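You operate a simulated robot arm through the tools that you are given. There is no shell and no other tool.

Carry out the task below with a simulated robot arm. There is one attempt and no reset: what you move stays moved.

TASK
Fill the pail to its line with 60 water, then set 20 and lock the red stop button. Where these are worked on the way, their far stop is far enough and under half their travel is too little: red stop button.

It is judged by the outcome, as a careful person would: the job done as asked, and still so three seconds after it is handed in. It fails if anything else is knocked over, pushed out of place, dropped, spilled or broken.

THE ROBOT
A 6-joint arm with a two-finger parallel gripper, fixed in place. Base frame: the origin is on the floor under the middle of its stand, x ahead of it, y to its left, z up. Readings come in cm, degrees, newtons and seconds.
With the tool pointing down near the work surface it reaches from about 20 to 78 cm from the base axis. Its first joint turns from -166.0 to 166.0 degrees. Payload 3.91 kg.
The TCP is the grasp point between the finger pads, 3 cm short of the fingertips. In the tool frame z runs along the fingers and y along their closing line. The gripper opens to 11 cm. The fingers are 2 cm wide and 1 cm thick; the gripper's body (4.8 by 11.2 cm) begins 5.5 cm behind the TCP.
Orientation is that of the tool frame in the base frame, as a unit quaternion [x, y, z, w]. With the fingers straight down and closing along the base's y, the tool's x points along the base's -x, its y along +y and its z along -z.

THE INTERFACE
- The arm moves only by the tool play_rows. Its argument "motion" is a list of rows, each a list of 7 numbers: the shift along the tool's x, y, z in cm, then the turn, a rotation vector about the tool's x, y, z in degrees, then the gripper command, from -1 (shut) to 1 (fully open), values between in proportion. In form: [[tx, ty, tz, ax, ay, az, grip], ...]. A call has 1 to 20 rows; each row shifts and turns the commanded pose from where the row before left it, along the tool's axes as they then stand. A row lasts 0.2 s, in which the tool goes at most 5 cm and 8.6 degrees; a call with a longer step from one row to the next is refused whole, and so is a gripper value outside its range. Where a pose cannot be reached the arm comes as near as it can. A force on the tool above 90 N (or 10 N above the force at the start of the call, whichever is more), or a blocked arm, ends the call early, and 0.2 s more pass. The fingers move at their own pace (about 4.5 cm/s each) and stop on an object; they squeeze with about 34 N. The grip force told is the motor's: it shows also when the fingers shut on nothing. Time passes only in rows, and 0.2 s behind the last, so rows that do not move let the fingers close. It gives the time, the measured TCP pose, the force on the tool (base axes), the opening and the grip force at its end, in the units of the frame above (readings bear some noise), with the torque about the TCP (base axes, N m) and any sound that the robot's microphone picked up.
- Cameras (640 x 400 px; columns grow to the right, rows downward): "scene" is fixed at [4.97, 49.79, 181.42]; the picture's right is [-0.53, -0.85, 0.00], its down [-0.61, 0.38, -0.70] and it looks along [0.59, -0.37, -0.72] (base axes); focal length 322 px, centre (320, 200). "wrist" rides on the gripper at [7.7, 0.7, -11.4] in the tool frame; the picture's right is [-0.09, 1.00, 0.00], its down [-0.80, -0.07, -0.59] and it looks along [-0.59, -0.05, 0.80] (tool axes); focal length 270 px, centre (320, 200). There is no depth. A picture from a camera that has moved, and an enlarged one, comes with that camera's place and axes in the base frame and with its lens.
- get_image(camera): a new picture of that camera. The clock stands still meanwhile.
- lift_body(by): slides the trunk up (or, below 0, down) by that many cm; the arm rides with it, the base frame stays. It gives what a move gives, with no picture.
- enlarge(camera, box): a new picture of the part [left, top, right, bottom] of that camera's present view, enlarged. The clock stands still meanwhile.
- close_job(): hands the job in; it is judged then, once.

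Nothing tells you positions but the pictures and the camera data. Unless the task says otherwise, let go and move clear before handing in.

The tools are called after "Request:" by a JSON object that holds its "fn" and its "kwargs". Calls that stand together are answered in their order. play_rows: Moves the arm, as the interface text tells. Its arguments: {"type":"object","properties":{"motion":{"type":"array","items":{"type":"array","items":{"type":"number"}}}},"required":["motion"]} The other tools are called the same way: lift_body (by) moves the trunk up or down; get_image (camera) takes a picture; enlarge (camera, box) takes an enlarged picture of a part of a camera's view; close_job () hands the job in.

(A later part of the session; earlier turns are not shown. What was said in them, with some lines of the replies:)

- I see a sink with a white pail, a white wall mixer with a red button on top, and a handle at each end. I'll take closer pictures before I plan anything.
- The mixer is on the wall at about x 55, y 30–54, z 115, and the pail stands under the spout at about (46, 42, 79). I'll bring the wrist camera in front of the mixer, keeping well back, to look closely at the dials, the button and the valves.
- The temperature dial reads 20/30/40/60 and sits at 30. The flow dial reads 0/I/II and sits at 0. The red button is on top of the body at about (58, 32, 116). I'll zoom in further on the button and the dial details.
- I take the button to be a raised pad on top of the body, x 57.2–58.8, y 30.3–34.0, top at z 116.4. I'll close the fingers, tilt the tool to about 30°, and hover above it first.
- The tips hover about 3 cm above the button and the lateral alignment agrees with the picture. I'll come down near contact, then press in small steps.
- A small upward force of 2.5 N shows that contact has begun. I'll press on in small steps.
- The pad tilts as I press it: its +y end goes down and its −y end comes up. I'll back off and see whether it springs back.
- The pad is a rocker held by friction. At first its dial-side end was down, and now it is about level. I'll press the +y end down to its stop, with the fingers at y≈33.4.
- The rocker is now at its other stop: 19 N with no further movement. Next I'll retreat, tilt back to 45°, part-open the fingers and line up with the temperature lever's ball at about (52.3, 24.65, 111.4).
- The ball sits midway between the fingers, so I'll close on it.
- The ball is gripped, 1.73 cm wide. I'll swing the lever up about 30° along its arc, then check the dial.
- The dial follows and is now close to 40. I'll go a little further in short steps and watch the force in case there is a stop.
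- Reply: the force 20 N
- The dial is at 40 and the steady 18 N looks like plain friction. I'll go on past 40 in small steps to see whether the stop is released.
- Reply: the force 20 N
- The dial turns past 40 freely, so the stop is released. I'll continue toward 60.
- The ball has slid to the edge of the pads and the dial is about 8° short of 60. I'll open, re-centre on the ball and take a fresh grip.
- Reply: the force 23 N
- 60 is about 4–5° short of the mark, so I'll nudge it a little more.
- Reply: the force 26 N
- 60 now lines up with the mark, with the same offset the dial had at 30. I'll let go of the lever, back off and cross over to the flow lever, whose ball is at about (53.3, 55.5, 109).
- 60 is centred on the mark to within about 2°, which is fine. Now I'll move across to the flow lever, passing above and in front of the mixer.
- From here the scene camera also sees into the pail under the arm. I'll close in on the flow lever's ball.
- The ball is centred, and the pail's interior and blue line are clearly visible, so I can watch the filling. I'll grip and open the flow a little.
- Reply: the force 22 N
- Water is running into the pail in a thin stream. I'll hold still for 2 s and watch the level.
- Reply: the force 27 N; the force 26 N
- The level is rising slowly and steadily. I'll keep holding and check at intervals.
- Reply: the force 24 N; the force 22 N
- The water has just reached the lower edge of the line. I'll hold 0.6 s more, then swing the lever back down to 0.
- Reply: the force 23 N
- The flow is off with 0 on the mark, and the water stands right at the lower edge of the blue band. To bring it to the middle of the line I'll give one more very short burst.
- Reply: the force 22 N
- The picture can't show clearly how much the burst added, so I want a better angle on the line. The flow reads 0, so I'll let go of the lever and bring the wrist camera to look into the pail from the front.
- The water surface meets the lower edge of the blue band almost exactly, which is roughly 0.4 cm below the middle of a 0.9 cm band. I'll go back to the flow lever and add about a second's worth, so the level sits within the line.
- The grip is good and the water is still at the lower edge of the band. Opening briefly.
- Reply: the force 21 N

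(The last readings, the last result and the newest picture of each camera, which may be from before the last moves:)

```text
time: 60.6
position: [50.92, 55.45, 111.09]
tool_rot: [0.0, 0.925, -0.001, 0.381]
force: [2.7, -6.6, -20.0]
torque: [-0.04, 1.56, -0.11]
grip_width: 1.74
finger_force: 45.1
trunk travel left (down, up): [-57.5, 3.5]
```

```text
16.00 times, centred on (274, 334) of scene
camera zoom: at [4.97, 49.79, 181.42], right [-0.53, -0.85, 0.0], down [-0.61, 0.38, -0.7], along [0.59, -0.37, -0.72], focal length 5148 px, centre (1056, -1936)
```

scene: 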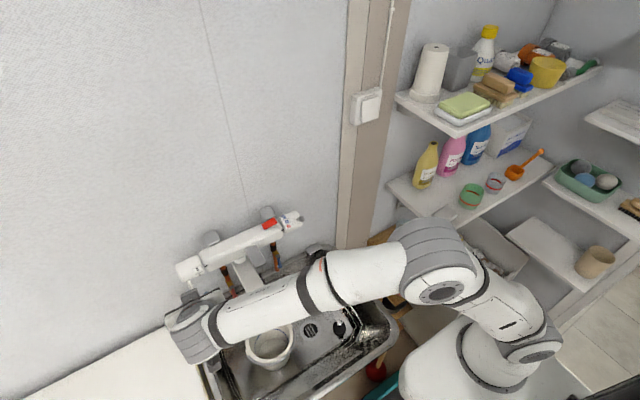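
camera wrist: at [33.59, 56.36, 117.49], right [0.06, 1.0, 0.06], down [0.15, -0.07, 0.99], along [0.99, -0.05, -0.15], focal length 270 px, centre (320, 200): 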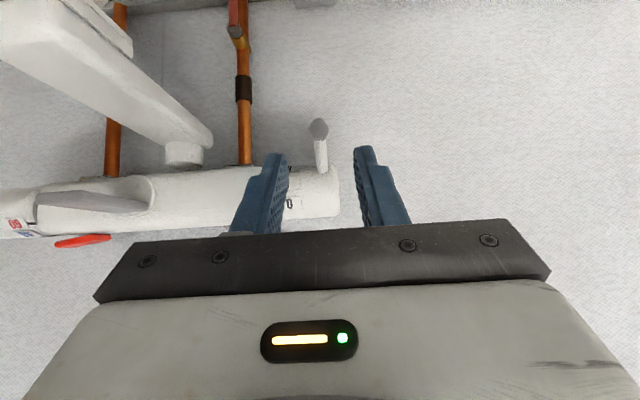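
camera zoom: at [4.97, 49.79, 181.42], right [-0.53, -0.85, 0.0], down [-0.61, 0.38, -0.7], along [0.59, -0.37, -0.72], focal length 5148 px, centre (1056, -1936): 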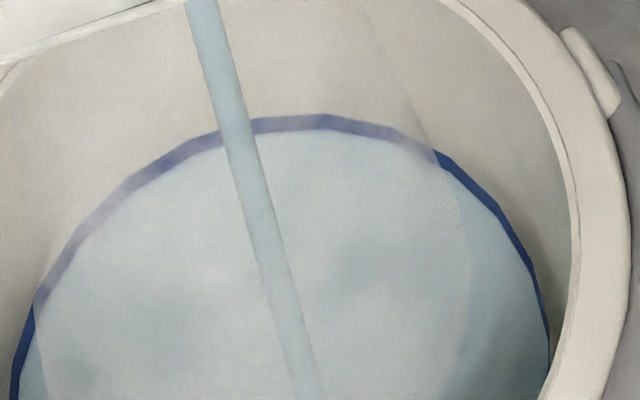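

The visible band is now thinning as the water rises into it. I'll hold 0.4 s more, then close.

Request:
{"fn": "play_rows", "kwargs": {"motion": [[0, 0, 0, 0, 0, 0, -1], [0, 0, 0, 0, 0, 0, -1], [0.1, 0, 0.7, 0, 0, 0, -1], [0.07, 0, 0.7, 0, 0, 0, -1], [0.03, 0, 0.7, 0, 0, 0, -1], [0, 0, 0.1, 0, 0, 0, -1]]}}

Request:
{"fn": "enlarge", "kwargs": {"camera": "scene", "box": [254, 321, 294, 346]}}

Request:
{"fn": "enlarge", "kwargs": {"camera": "scene", "box": [180, 250, 244, 290]}}

```text
time: 62.0
position: [51.88, 55.45, 110.04]
tool_rot: [-0.001, 0.923, 0.003, 0.385]
force: [-15.8, -3.9, 13.6]
torque: [-0.04, -1.26, -0.07]
grip_width: 1.74
finger_force: 45.2
trunk travel left (down, up): [-57.5, 3.5]
```

```text
16.00 times, centred on (274, 334) of scene
camera zoom: at [4.97, 49.79, 181.42], right [-0.53, -0.85, 0.0], down [-0.61, 0.38, -0.7], along [0.59, -0.37, -0.72], focal length 5148 px, centre (1056, -1936)
```

zoom: 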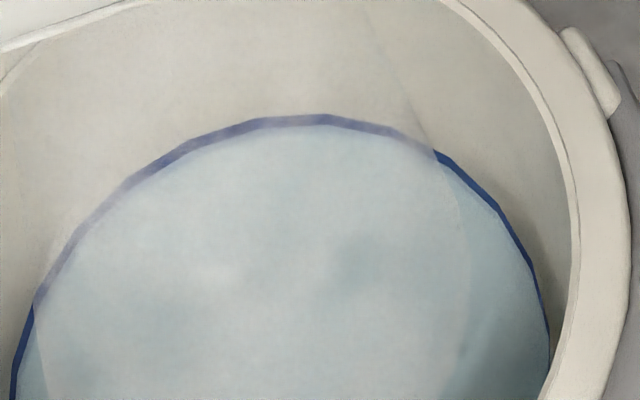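

```text
10.00 times, centred on (212, 270) of scene
camera zoom: at [4.97, 49.79, 181.42], right [-0.53, -0.85, 0.0], down [-0.61, 0.38, -0.7], along [0.59, -0.37, -0.72], focal length 3217 px, centre (1400, -500)
```

zoom: 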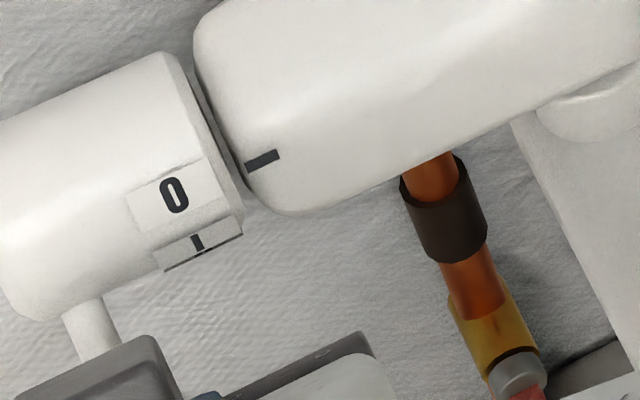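

The water now sits in the middle of the blue line and the flow is closed at 0 with no stream. I'll let go and return to the temperature lever by the same safe route.

Request:
{"fn": "play_rows", "kwargs": {"motion": [[0, 0, 0, 0, 0, 0, -0.3], [0, 0, 0, 0, 0, 0, -0.3], [0, 0, -3.5, 0, 0, 0, -0.3], [0, 0, -3.5, 0, 0, 0, -0.3], [-2.83, 0, -2.83, 0, 0, 0, -0.3], [-2.83, 0, -2.83, 0, 0, 0, -0.3], [0, -4.4, 0, 0, 0, 0, -0.3], [0, -4.4, 0, 0, 0, 0, -0.3], [0, -4.4, 0, 0, 0, 0, -0.3], [0, -4.4, 0, 0, 0, 0, -0.3], [0, -4.4, 0, 0, 0, 0, -0.3], [0, -4.4, 0, 0, 0, 0, -0.3], [0, -4.4, 0, 0, 0, 0, -0.3], [0, 0, 0, 0, 0, 0, -0.3]]}}

Request:
{"fn": "get_image", "kwargs": {"camera": "wrist"}}

Request:
{"fn": "enlarge", "kwargs": {"camera": "scene", "box": [180, 210, 340, 400]}}

Request:
{"fn": "enlarge", "kwargs": {"camera": "scene", "box": [254, 321, 294, 346]}}

```text
time: 65.0
position: [47.33, 25.03, 122.61]
tool_rot: [-0.001, 0.924, 0.0, 0.383]
force: [0.4, -1.2, 0.1]
torque: [-0.02, -0.02, 0.01]
grip_width: 3.83
finger_force: 0.1
trunk travel left (down, up): [-57.5, 3.5]
```

```text
taken
camera wrist: at [33.75, 25.73, 125.18], right [0.06, 1.0, 0.06], down [0.15, -0.07, 0.99], along [0.99, -0.05, -0.15], focal length 270 px, centre (320, 200)
```

wrist: 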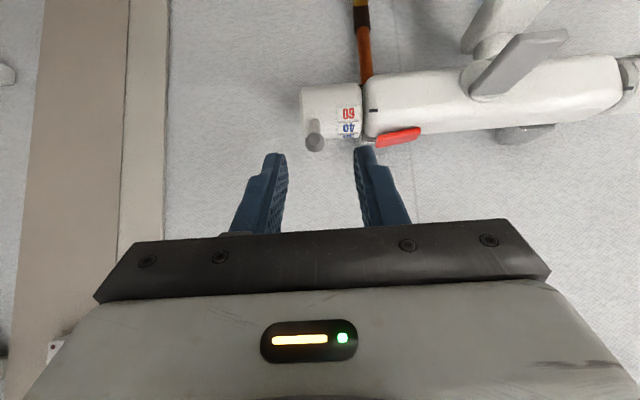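

```text
2.11 times, centred on (260, 305) of scene
camera zoom: at [4.97, 49.79, 181.42], right [-0.53, -0.85, 0.0], down [-0.61, 0.38, -0.7], along [0.59, -0.37, -0.72], focal length 677 px, centre (446, -21)
```

zoom: 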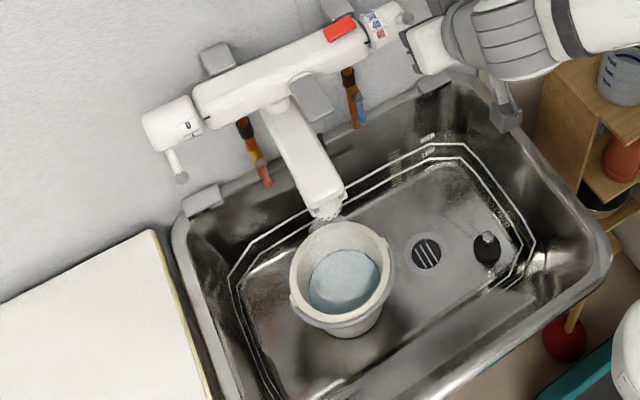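

```text
16.00 times, centred on (274, 334) of scene
camera zoom: at [4.97, 49.79, 181.42], right [-0.53, -0.85, 0.0], down [-0.61, 0.38, -0.7], along [0.59, -0.37, -0.72], focal length 5148 px, centre (1056, -1936)
```

zoom: 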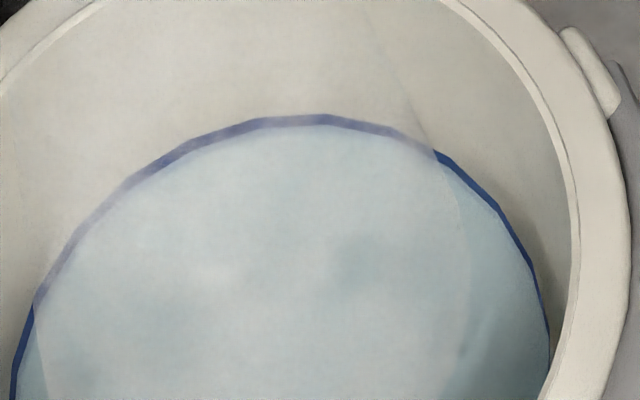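

The level is steady at mid-line with no dripping. Next is the temperature lever, now up at φ≈44° with its ball at about (53.6, 24.6, 117.6). I'll straddle it.

Request:
{"fn": "play_rows", "kwargs": {"motion": [[-1.32, -0.38, 0, 0, 0, 0, -0.3], [0, 0, 2.1, 0, 0, 0, -0.3], [0, 0, 2.1, 0, 0, 0, -0.3], [0, 0, 1.94, 0, 0, 0, -0.3], [0, 0, 0, 0, 0, 0, -0.3]]}}

Request:
{"fn": "enlarge", "kwargs": {"camera": "wrist", "box": [224, 80, 416, 200]}}

```text
time: 66.2
position: [52.58, 24.38, 119.09]
tool_rot: [0.0, 0.924, 0.0, 0.382]
force: [0.6, -0.7, -0.2]
torque: [-0.03, 0.0, -0.01]
grip_width: 3.87
finger_force: 0.1
trunk travel left (down, up): [-57.5, 3.5]
```

```text
3.33 times, centred on (320, 140) of wrist
camera zoom: at [38.98, 25.11, 121.75], right [0.06, 1.0, 0.06], down [0.15, -0.07, 0.99], along [0.99, -0.05, -0.15], focal length 901 px, centre (320, 400)
```

zoom: 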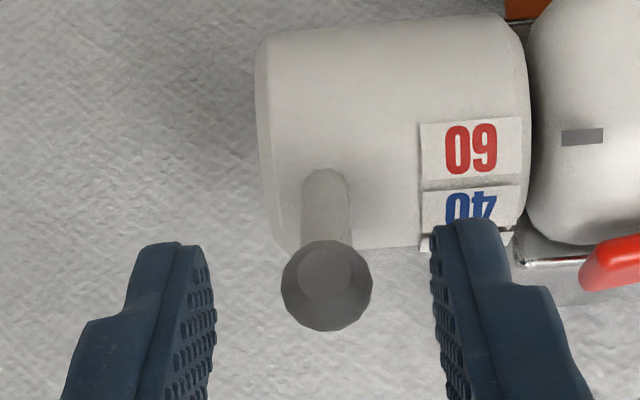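

Request:
{"fn": "play_rows", "kwargs": {"motion": [[0, 0, 0, 0, 0, 0, -0.65], [0, 0, 0, 0, 0, 0, -1], [0, 0, 0, 0, 0, 0, -1], [0.52, 0, 0.034, 0, 0, 0, -1], [0.515, 0, 0.078, 0, 0, 0, -1], [0.507, 0, 0.124, 0, 0, 0, -1], [0.495, 0, 0.167, 0, 0, 0, -1], [0.477, 0, 0.21, 0, 0, 0, -1], [0.457, 0, 0.251, 0, 0, 0, -1], [0.433, 0, 0.289, 0, 0, 0, -1], [0.408, 0, 0.326, 0, 0, 0, -1]]}}

Request:
{"fn": "enlarge", "kwargs": {"camera": "wrist", "box": [224, 80, 416, 200]}}

Request:
{"fn": "enlarge", "kwargs": {"camera": "scene", "box": [252, 200, 332, 250]}}

```text
time: 68.6
position: [50.68, 24.59, 115.61]
tool_rot: [-0.001, 0.923, 0.001, 0.384]
force: [-4.7, 13.7, 21.6]
torque: [0.15, -1.5, 0.23]
grip_width: 1.73
finger_force: 45.1
trunk travel left (down, up): [-57.5, 3.5]
```

```text
3.33 times, centred on (320, 140) of wrist
camera zoom: at [37.06, 25.2, 118.06], right [0.06, 1.0, 0.06], down [0.14, -0.07, 0.99], along [0.99, -0.05, -0.15], focal length 901 px, centre (320, 400)
```

zoom: 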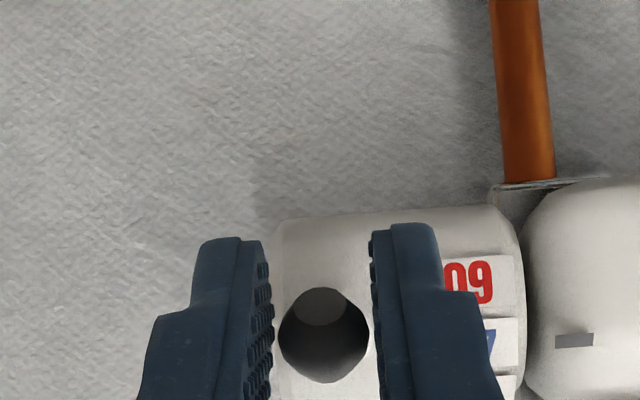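

```text
8.00 times, centred on (292, 225) of scene
camera zoom: at [4.97, 49.79, 181.42], right [-0.53, -0.85, 0.0], down [-0.61, 0.38, -0.7], along [0.59, -0.37, -0.72], focal length 2574 px, centre (544, 0)
```

zoom: 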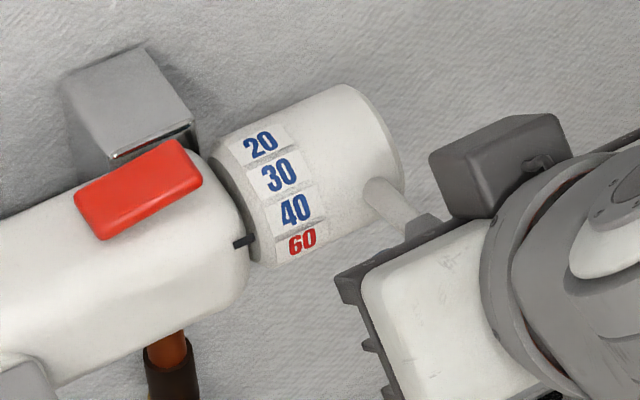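

The dial follows, now near 40. The ball slid about 0.8 cm in the pads, so I'll re-centre the grip and continue down.

Request:
{"fn": "play_rows", "kwargs": {"motion": [[0, 0, 0, 0, 0, 0, -0.4], [0, 0, 0, 0, 0, 0, -0.4], [-0.4, 0.08, 0, 0, 0, 0, -0.4], [-0.4, 0.07, 0, 0, 0, 0, -0.4], [0, 0, 0, 0, 0, 0, -0.4]]}}

Request:
{"fn": "enlarge", "kwargs": {"camera": "wrist", "box": [224, 80, 416, 200]}}

```text
time: 69.8
position: [51.47, 24.5, 116.08]
tool_rot: [-0.001, 0.924, 0.001, 0.382]
force: [0.2, 0.0, 0.1]
torque: [-0.01, 0.01, 0.0]
grip_width: 3.27
finger_force: 0.1
trunk travel left (down, up): [-57.5, 3.5]
```

```text
3.33 times, centred on (320, 140) of wrist
camera zoom: at [37.85, 25.23, 118.53], right [0.06, 1.0, 0.06], down [0.15, -0.07, 0.99], along [0.99, -0.05, -0.15], focal length 901 px, centre (320, 400)
```

zoom: 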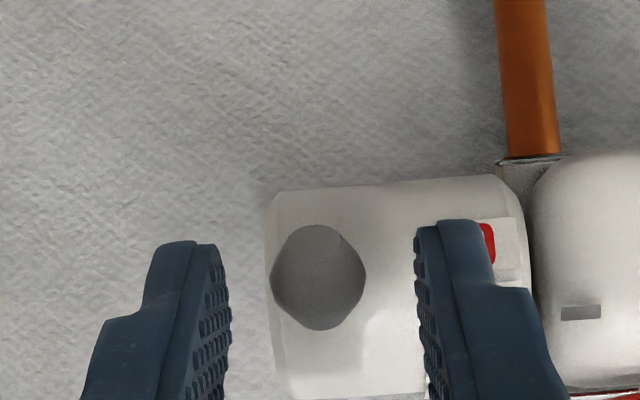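

Request:
{"fn": "play_rows", "kwargs": {"motion": [[0, 0, 0, 0, 0, 0, -0.7], [0, 0, 0, 0, 0, 0, -1], [0, 0, 0, 0, 0, 0, -1], [0.408, 0, 0.326, 0, 0, 0, -1], [0.377, 0, 0.36, 0, 0, 0, -1], [0.344, 0, 0.392, 0, 0, 0, -1], [0.308, 0, 0.42, 0, 0, 0, -1], [0.272, 0, 0.445, 0, 0, 0, -1], [0.231, 0, 0.468, 0, 0, 0, -1], [0.19, 0, 0.486, 0, 0, 0, -1], [0.146, 0, 0.501, 0, 0, 0, -1]]}}

Request:
{"fn": "enlarge", "kwargs": {"camera": "wrist", "box": [224, 80, 416, 200]}}

Request:
{"fn": "enlarge", "kwargs": {"camera": "scene", "box": [252, 200, 332, 250]}}

```text
time: 72.2
position: [51.95, 24.46, 111.99]
tool_rot: [0.0, 0.923, -0.001, 0.384]
force: [-20.0, 1.9, 12.2]
torque: [-0.05, -0.98, 0.06]
grip_width: 1.74
finger_force: 44.8
trunk travel left (down, up): [-57.5, 3.5]
```

```text
3.33 times, centred on (320, 140) of wrist
camera zoom: at [38.25, 25.22, 114.52], right [0.06, 1.0, 0.06], down [0.14, -0.07, 0.99], along [0.99, -0.05, -0.15], focal length 901 px, centre (320, 400)
```

zoom: 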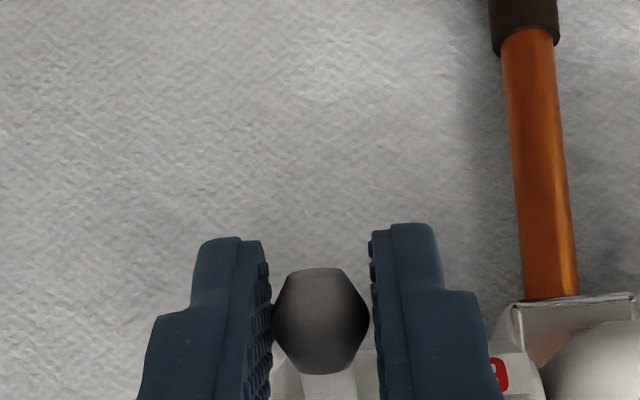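

```text
8.00 times, centred on (292, 225) of scene
camera zoom: at [4.97, 49.79, 181.42], right [-0.53, -0.85, 0.0], down [-0.61, 0.38, -0.7], along [0.59, -0.37, -0.72], focal length 2574 px, centre (544, 0)
```

zoom: 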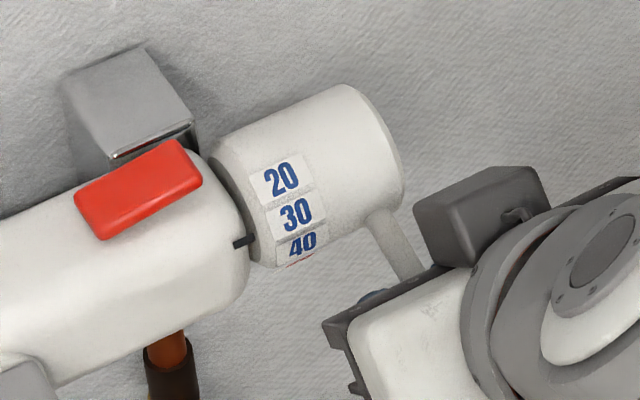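

The dial is at 30 again. I'll re-grip a bit further out toward the tips and continue down toward 20.

Request:
{"fn": "play_rows", "kwargs": {"motion": [[0, 0, 0, 0, 0, 0, -0.4], [0, 0, 0, 0, 0, 0, -0.4], [0, 0, -0.6, 0, 0, 0, -0.4], [0, 0, -0.6, 0, 0, 0, -0.4], [0, 0, 0, 0, 0, 0, -0.7], [0, 0, 0, 0, 0, 0, -1], [0, 0, 0, 0, 0, 0, -1], [0.19, 0, 0.486, 0, 0, 0, -1], [0.146, 0, 0.501, 0, 0, 0, -1], [0.103, 0, 0.511, 0, 0, 0, -1], [0.057, 0, 0.519, 0, 0, 0, -1], [0.012, 0, 0.521, 0, 0, 0, -1]]}}

Request:
{"fn": "enlarge", "kwargs": {"camera": "wrist", "box": [224, 80, 416, 200]}}

Request:
{"fn": "enlarge", "kwargs": {"camera": "scene", "box": [252, 200, 332, 250]}}

```text
time: 74.8
position: [52.47, 24.44, 110.65]
tool_rot: [0.0, 0.923, 0.001, 0.384]
force: [-17.1, 1.9, 10.5]
torque: [0.04, -1.04, 0.06]
grip_width: 1.71
finger_force: 44.9
trunk travel left (down, up): [-57.5, 3.5]
```

```text
3.33 times, centred on (320, 140) of wrist
camera zoom: at [38.88, 25.21, 113.28], right [0.06, 1.0, 0.06], down [0.14, -0.07, 0.99], along [0.99, -0.05, -0.15], focal length 901 px, centre (320, 400)
```

zoom: 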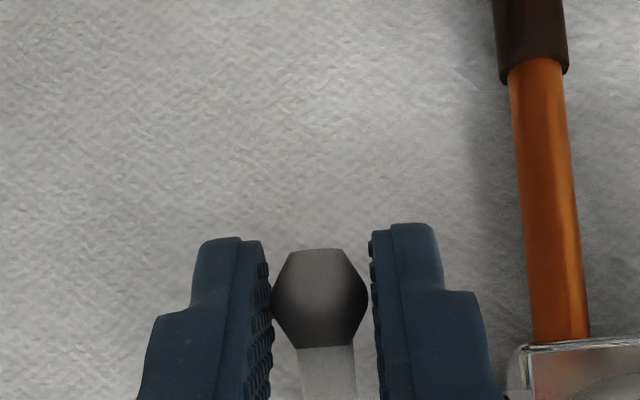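

```text
8.00 times, centred on (292, 225) of scene
camera zoom: at [4.97, 49.79, 181.42], right [-0.53, -0.85, 0.0], down [-0.61, 0.38, -0.7], along [0.59, -0.37, -0.72], focal length 2574 px, centre (544, 0)
```

zoom: 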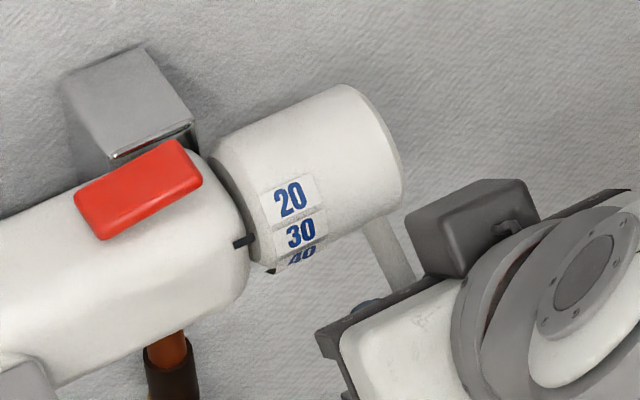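

About 15° more to 20. I'll re-grip again and go on.

Request:
{"fn": "play_rows", "kwargs": {"motion": [[0, 0, 0, 0, 0, 0, -0.4], [0, 0, 0, 0, 0, 0, -0.4], [0, 0, -0.5, 0, 0, 0, -0.4], [0, 0, -0.5, 0, 0, 0, -0.4], [0, 0, 0, 0, 0, 0, -0.7], [0, 0, 0, 0, 0, 0, -1], [0, 0, 0, 0, 0, 0, -1], [0.057, 0, 0.519, 0, 0, 0, -1], [0.012, 0, 0.521, 0, 0, 0, -1], [-0.034, 0, 0.52, 0, 0, 0, -1], [-0.06, 0, 0.4, 0, 0, 0, -1]]}}

Request:
{"fn": "enlarge", "kwargs": {"camera": "wrist", "box": [224, 80, 416, 200]}}

Request:
{"fn": "enlarge", "kwargs": {"camera": "scene", "box": [270, 214, 302, 234]}}

```text
time: 77.2
position: [53.03, 24.59, 110.21]
tool_rot: [0.0, 0.924, 0.001, 0.383]
force: [-19.6, 0.0, 13.3]
torque: [-0.02, -0.59, 0.04]
grip_width: 1.76
finger_force: 44.5
trunk travel left (down, up): [-57.5, 3.5]
```

```text
3.33 times, centred on (320, 140) of wrist
camera zoom: at [39.54, 25.21, 112.67], right [0.06, 1.0, 0.06], down [0.14, -0.07, 0.99], along [0.99, -0.05, -0.15], focal length 901 px, centre (320, 400)
```

zoom: 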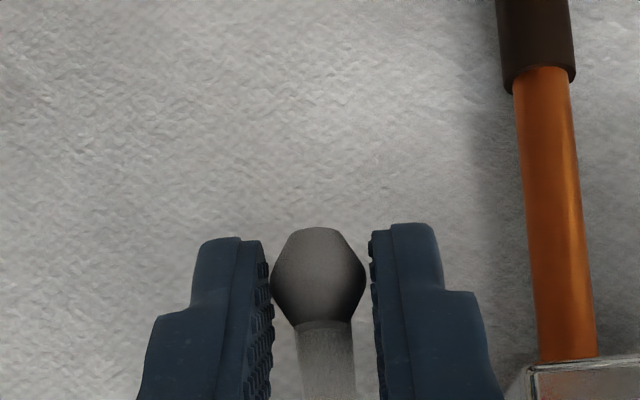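

```text
16.00 times, centred on (286, 224) of scene
camera zoom: at [4.97, 49.79, 181.42], right [-0.53, -0.85, 0.0], down [-0.61, 0.38, -0.7], along [0.59, -0.37, -0.72], focal length 5148 px, centre (864, -184)
```

zoom: 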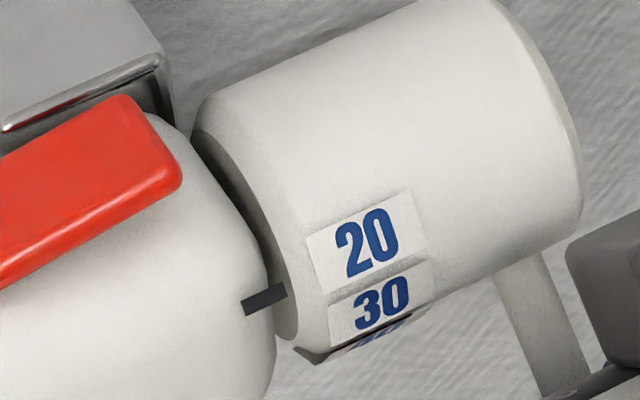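

20 now sits exactly at the mark. I'll release, back off and verify.

Request:
{"fn": "play_rows", "kwargs": {"motion": [[0, 0, 0, 0, 0, 0, -0.3], [0, 0, 0, 0, 0, 0, -0.3], [0, 0, -3.5, 0, 0, 0, -0.3], [0, 0, -3.5, 0, 0, 0, -0.3], [0, 0, 0, 0, 0, 0, -0.3]]}}

Request:
{"fn": "enlarge", "kwargs": {"camera": "scene", "box": [270, 214, 302, 234]}}

Request:
{"fn": "get_image", "kwargs": {"camera": "wrist"}}

```text
time: 78.4
position: [48.61, 24.48, 114.81]
tool_rot: [-0.001, 0.924, 0.001, 0.382]
force: [0.3, 0.5, -0.5]
torque: [0.02, -0.01, 0.0]
grip_width: 3.87
finger_force: 0.0
trunk travel left (down, up): [-57.5, 3.5]
```

```text
16.00 times, centred on (286, 224) of scene
camera zoom: at [4.97, 49.79, 181.42], right [-0.53, -0.85, 0.0], down [-0.61, 0.38, -0.7], along [0.59, -0.37, -0.72], focal length 5148 px, centre (864, -184)
```

zoom: 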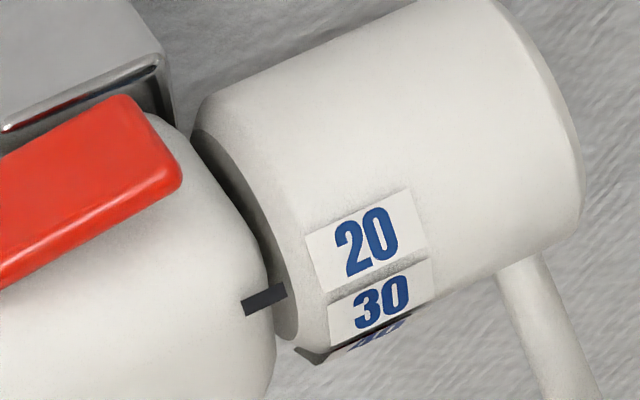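

```text
taken
camera wrist: at [34.93, 25.19, 117.51], right [0.06, 1.0, 0.06], down [0.15, -0.07, 0.99], along [0.99, -0.05, -0.15], focal length 270 px, centre (320, 200)
```

wrist: 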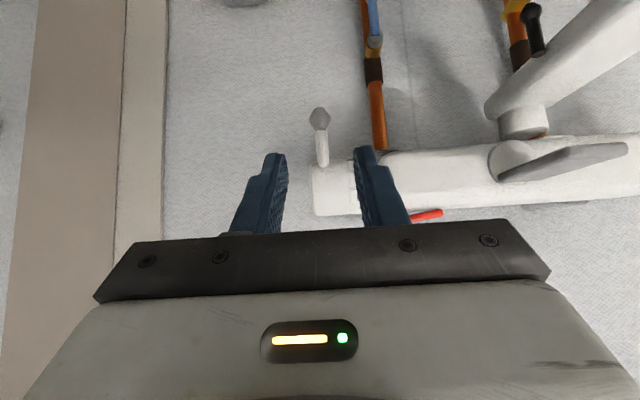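

20 holds at the mark. Next I'll lock the stop button by rocking it back: I'll close the fingers, tilt to 30° and hover above its −y (dial-side) end at y≈31.

Request:
{"fn": "play_rows", "kwargs": {"motion": [[-3.18, 0, -3.18, 0, 0, 0, -1], [-3.18, 0, -3.18, 0, 0, 0, -1], [0, 0, 0, 0, 7.5, 0, -1], [0, 0, 0, 0, 7.5, 0, -1], [-2.293, 2.183, 1.827, 0, 0, 0, -1], [-2.293, 2.183, 1.827, 0, 0, 0, -1], [-2.293, 2.183, 1.827, 0, 0, 0, -1], [0, 0, 0, 0, 0, 0, -1]]}}

Request:
{"fn": "enlarge", "kwargs": {"camera": "wrist", "box": [224, 40, 416, 160]}}

```text
time: 80.2
position: [57.4, 31.08, 122.55]
tool_rot: [0.0, 0.966, 0.0, 0.259]
force: [-0.4, -0.2, -0.5]
torque: [0.01, 0.01, -0.01]
grip_width: 0.04
finger_force: 34.1
trunk travel left (down, up): [-57.5, 3.5]
```

```text
3.33 times, centred on (320, 100) of wrist
camera zoom: at [44.89, 31.67, 128.56], right [0.08, 1.0, 0.04], down [0.4, -0.07, 0.92], along [0.92, -0.05, -0.4], focal length 901 px, centre (320, 533)
```

zoom: 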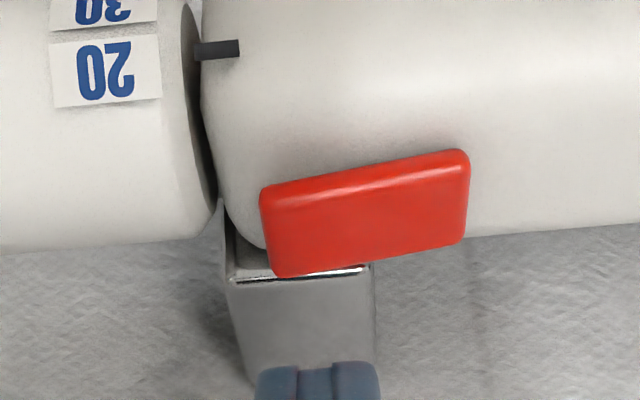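

Request:
{"fn": "play_rows", "kwargs": {"motion": [[0.675, 0, 1.169, 0, 0, 0, -1], [0.675, 0, 1.169, 0, 0, 0, -1], [0.075, 0, 0.13, 0, 0, 0, -1], [0.075, 0, 0.13, 0, 0, 0, -1]]}}

Request:
{"fn": "enlarge", "kwargs": {"camera": "wrist", "box": [240, 60, 400, 160]}}

```text
time: 81.2
position: [57.31, 31.04, 119.51]
tool_rot: [0.0, 0.966, -0.001, 0.259]
force: [0.2, -0.3, -0.1]
torque: [0.02, 0.01, 0.0]
grip_width: 0.0
finger_force: 34.1
trunk travel left (down, up): [-57.5, 3.5]
```

```text
4.00 times, centred on (320, 110) of wrist
camera zoom: at [44.83, 31.75, 125.53], right [0.08, 1.0, 0.04], down [0.4, -0.07, 0.92], along [0.91, -0.05, -0.4], focal length 1081 px, centre (320, 560)
```

zoom: 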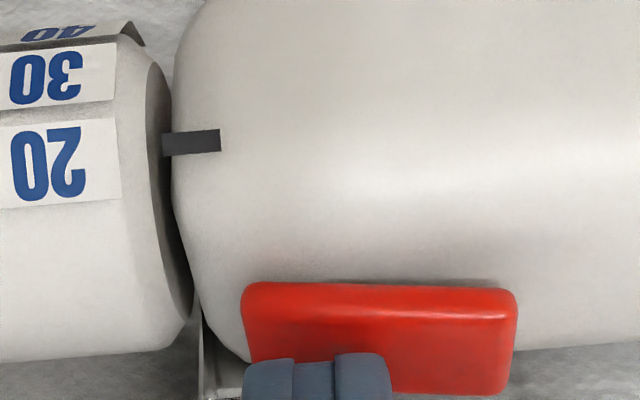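

Request:
{"fn": "play_rows", "kwargs": {"motion": [[0.05, 0, 0.087, 0, 0, 0, -1], [0.05, 0, 0.087, 0, 0, 0, -1]]}}

Request:
{"fn": "enlarge", "kwargs": {"camera": "wrist", "box": [240, 60, 400, 160]}}

```text
time: 81.8
position: [57.18, 31.11, 119.61]
tool_rot: [0.0, 0.966, 0.001, 0.26]
force: [4.0, 0.5, 11.1]
torque: [0.12, -0.19, -0.04]
grip_width: 0.0
finger_force: 34.1
trunk travel left (down, up): [-57.5, 3.5]
```

```text
4.00 times, centred on (320, 110) of wrist
camera zoom: at [44.79, 31.72, 125.47], right [0.08, 1.0, 0.05], down [0.39, -0.07, 0.92], along [0.92, -0.05, -0.4], focal length 1081 px, centre (320, 560)
```

zoom: 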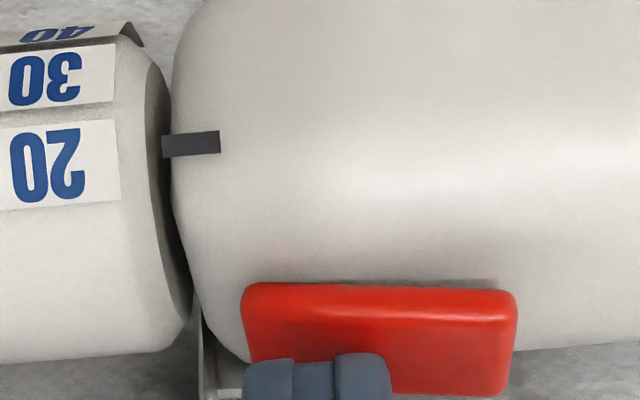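

Request:
{"fn": "play_rows", "kwargs": {"motion": [[0.05, 0, 0.087, 0, 0, 0, -1], [0.05, 0, 0.087, 0, 0, 0, -1]]}}

Request:
{"fn": "enlarge", "kwargs": {"camera": "wrist", "box": [240, 60, 400, 160]}}

```text
time: 82.4
position: [57.22, 31.03, 119.33]
tool_rot: [0.001, 0.965, 0.001, 0.262]
force: [7.4, 0.7, 27.0]
torque: [0.3, -0.39, -0.1]
grip_width: 0.0
finger_force: 34.3
trunk travel left (down, up): [-57.5, 3.5]
```

```text
4.00 times, centred on (320, 110) of wrist
camera zoom: at [44.76, 31.7, 125.42], right [0.08, 1.0, 0.05], down [0.39, -0.07, 0.92], along [0.92, -0.05, -0.4], focal length 1081 px, centre (320, 560)
```

zoom: 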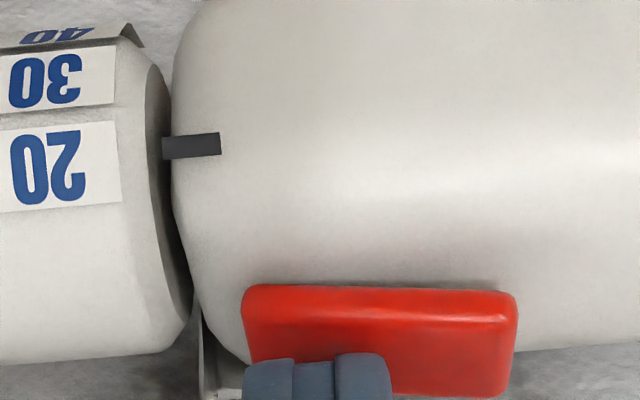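

27 N with no further movement, so the rocker is at its stop. I'll lift straight off and back away from the mixer.

Request:
{"fn": "play_rows", "kwargs": {"motion": [[-1, 0, -1.732, 0, 0, 0, -1], [-1.5, 0, -2.6, 0, 0, 0, -1], [3.5, 0, -2.0, 0, 0, 0, -1], [3.5, 0, -2.0, 0, 0, 0, -1], [3.5, -1.5, -2.0, 0, 0, 0, -1], [3.5, -1.5, -2.0, 0, 0, 0, -1], [3.5, -1.5, -2.0, 0, 0, 0, -1], [0, 0, 0, 0, 0, 0, -1]]}}

Request:
{"fn": "enlarge", "kwargs": {"camera": "scene", "box": [258, 212, 290, 232]}}

Request:
{"fn": "get_image", "kwargs": {"camera": "scene"}}

Request:
{"fn": "get_image", "kwargs": {"camera": "wrist"}}

Request:
{"fn": "enlarge", "kwargs": {"camera": "scene", "box": [245, 315, 293, 375]}}

```text
time: 84.2
position: [37.08, 26.56, 124.15]
tool_rot: [0.0, 0.966, 0.0, 0.259]
force: [-0.2, 0.4, 0.4]
torque: [0.01, -0.01, 0.02]
grip_width: 0.0
finger_force: 33.7
trunk travel left (down, up): [-57.5, 3.5]
```

```text
16.00 times, centred on (274, 222) of scene
camera zoom: at [4.97, 49.79, 181.42], right [-0.53, -0.85, 0.0], down [-0.61, 0.38, -0.7], along [0.59, -0.37, -0.72], focal length 5148 px, centre (1056, -152)
```

zoom: 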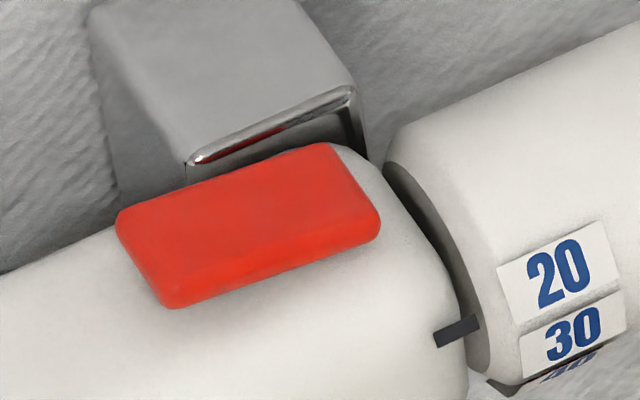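

```text
taken
```

scene: 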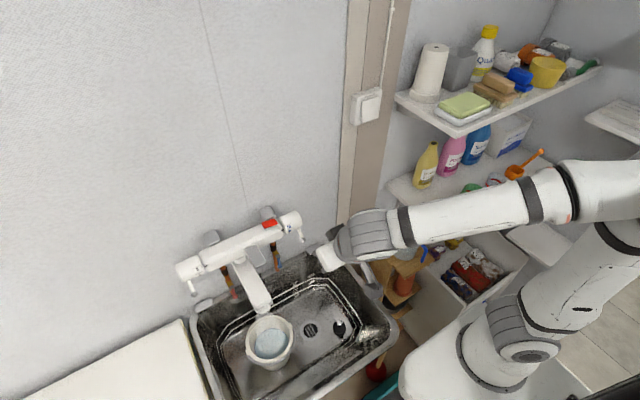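

```text
taken
camera wrist: at [24.54, 27.3, 130.13], right [0.08, 1.0, 0.04], down [0.4, -0.07, 0.92], along [0.91, -0.05, -0.4], focal length 270 px, centre (320, 200)
```

wrist: 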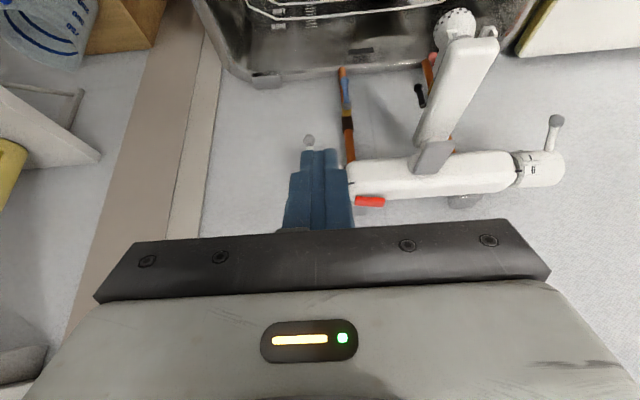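

```text
6.67 times, centred on (269, 345) of scene
camera zoom: at [4.97, 49.79, 181.42], right [-0.53, -0.85, 0.0], down [-0.61, 0.38, -0.7], along [0.59, -0.37, -0.72], focal length 2145 px, centre (660, -767)
```

zoom: 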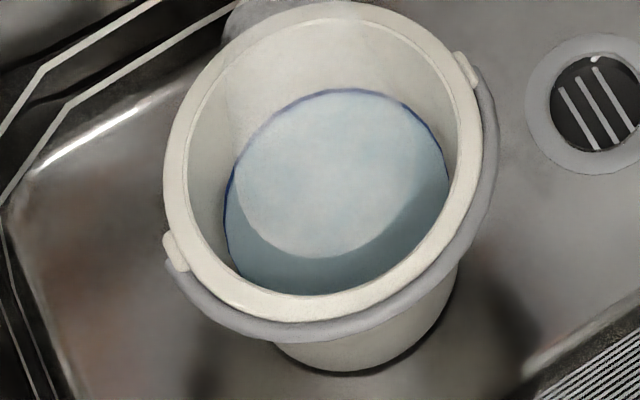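

The button is back exactly as it was at the start, and the dial reads 20 at its mark. I'll let a second pass and do a last check of the flow dial, the spout and the level.

Request:
{"fn": "play_rows", "kwargs": {"motion": [[0, 0, 0, 0, 0, 0, -0.5], [0, 0, 0, 0, 0, 0, -0.5], [0, 0, 0, 0, 0, 0, -0.5], [0, 0, 0, 0, 0, 0, -0.5], [0, 0, 0, 0, 0, 0, -0.5]]}}

Request:
{"fn": "enlarge", "kwargs": {"camera": "scene", "box": [170, 200, 314, 290]}}

Request:
{"fn": "enlarge", "kwargs": {"camera": "scene", "box": [254, 321, 294, 346]}}

Request:
{"fn": "enlarge", "kwargs": {"camera": "scene", "box": [230, 280, 310, 330]}}

```text
time: 85.4
position: [36.96, 26.6, 124.22]
tool_rot: [0.001, 0.966, 0.0, 0.258]
force: [0.5, -0.2, 0.5]
torque: [0.01, 0.0, -0.02]
grip_width: 2.74
finger_force: 0.0
trunk travel left (down, up): [-57.5, 3.5]
```

```text
4.44 times, centred on (242, 245) of scene
camera zoom: at [4.97, 49.79, 181.42], right [-0.53, -0.85, 0.0], down [-0.61, 0.38, -0.7], along [0.59, -0.37, -0.72], focal length 1430 px, centre (667, 0)
```

zoom: 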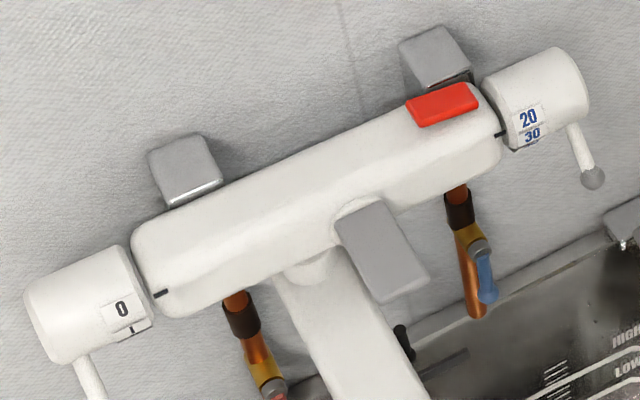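

```text
16.00 times, centred on (274, 334) of scene
camera zoom: at [4.97, 49.79, 181.42], right [-0.53, -0.85, 0.0], down [-0.61, 0.38, -0.7], along [0.59, -0.37, -0.72], focal length 5148 px, centre (1056, -1936)
```

zoom: 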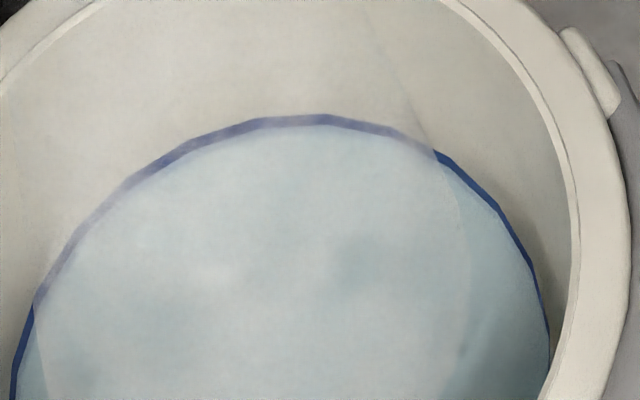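

```text
8.00 times, centred on (270, 305) of scene
camera zoom: at [4.97, 49.79, 181.42], right [-0.53, -0.85, 0.0], down [-0.61, 0.38, -0.7], along [0.59, -0.37, -0.72], focal length 2574 px, centre (720, -640)
```

zoom: 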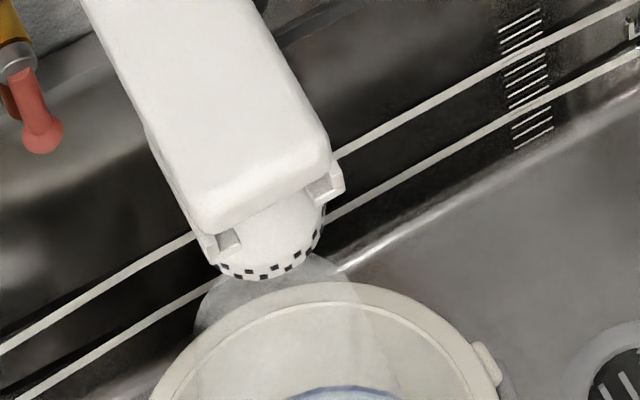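

The pail is filled to the middle of its line and the level is steady. The flow is at 0 with nothing running from the spout, the dial is at 20, the stop button is rocked back to its locked side, and the arm is clear. I'm handing in.

Request:
{"fn": "close_job", "kwargs": {}}

```text
The job is handed in.
```

I filled the pail to the middle of its line with the dial at 60. I then closed the flow, set the dial to 20 and rocked the red stop button back to its starting side. The job is handed in.

- **Water:** the level was still steady in the last pictures, and nothing was running from the spout. The flow dial is at 0.
- **Temperature:** the dial lined up with its mark to within about 2–3° of rotation, both at 60 and at 20.
- **Red stop button:** it is at its stop on the side it started from. I take that side as locked, because the dial turned freely past 40 only after I had rocked the button to the other side. I did not test that the locked side actually blocks the dial.
- **Surroundings:** I saw nothing else moved, spilled or knocked over, and the arm was clear when I handed in.
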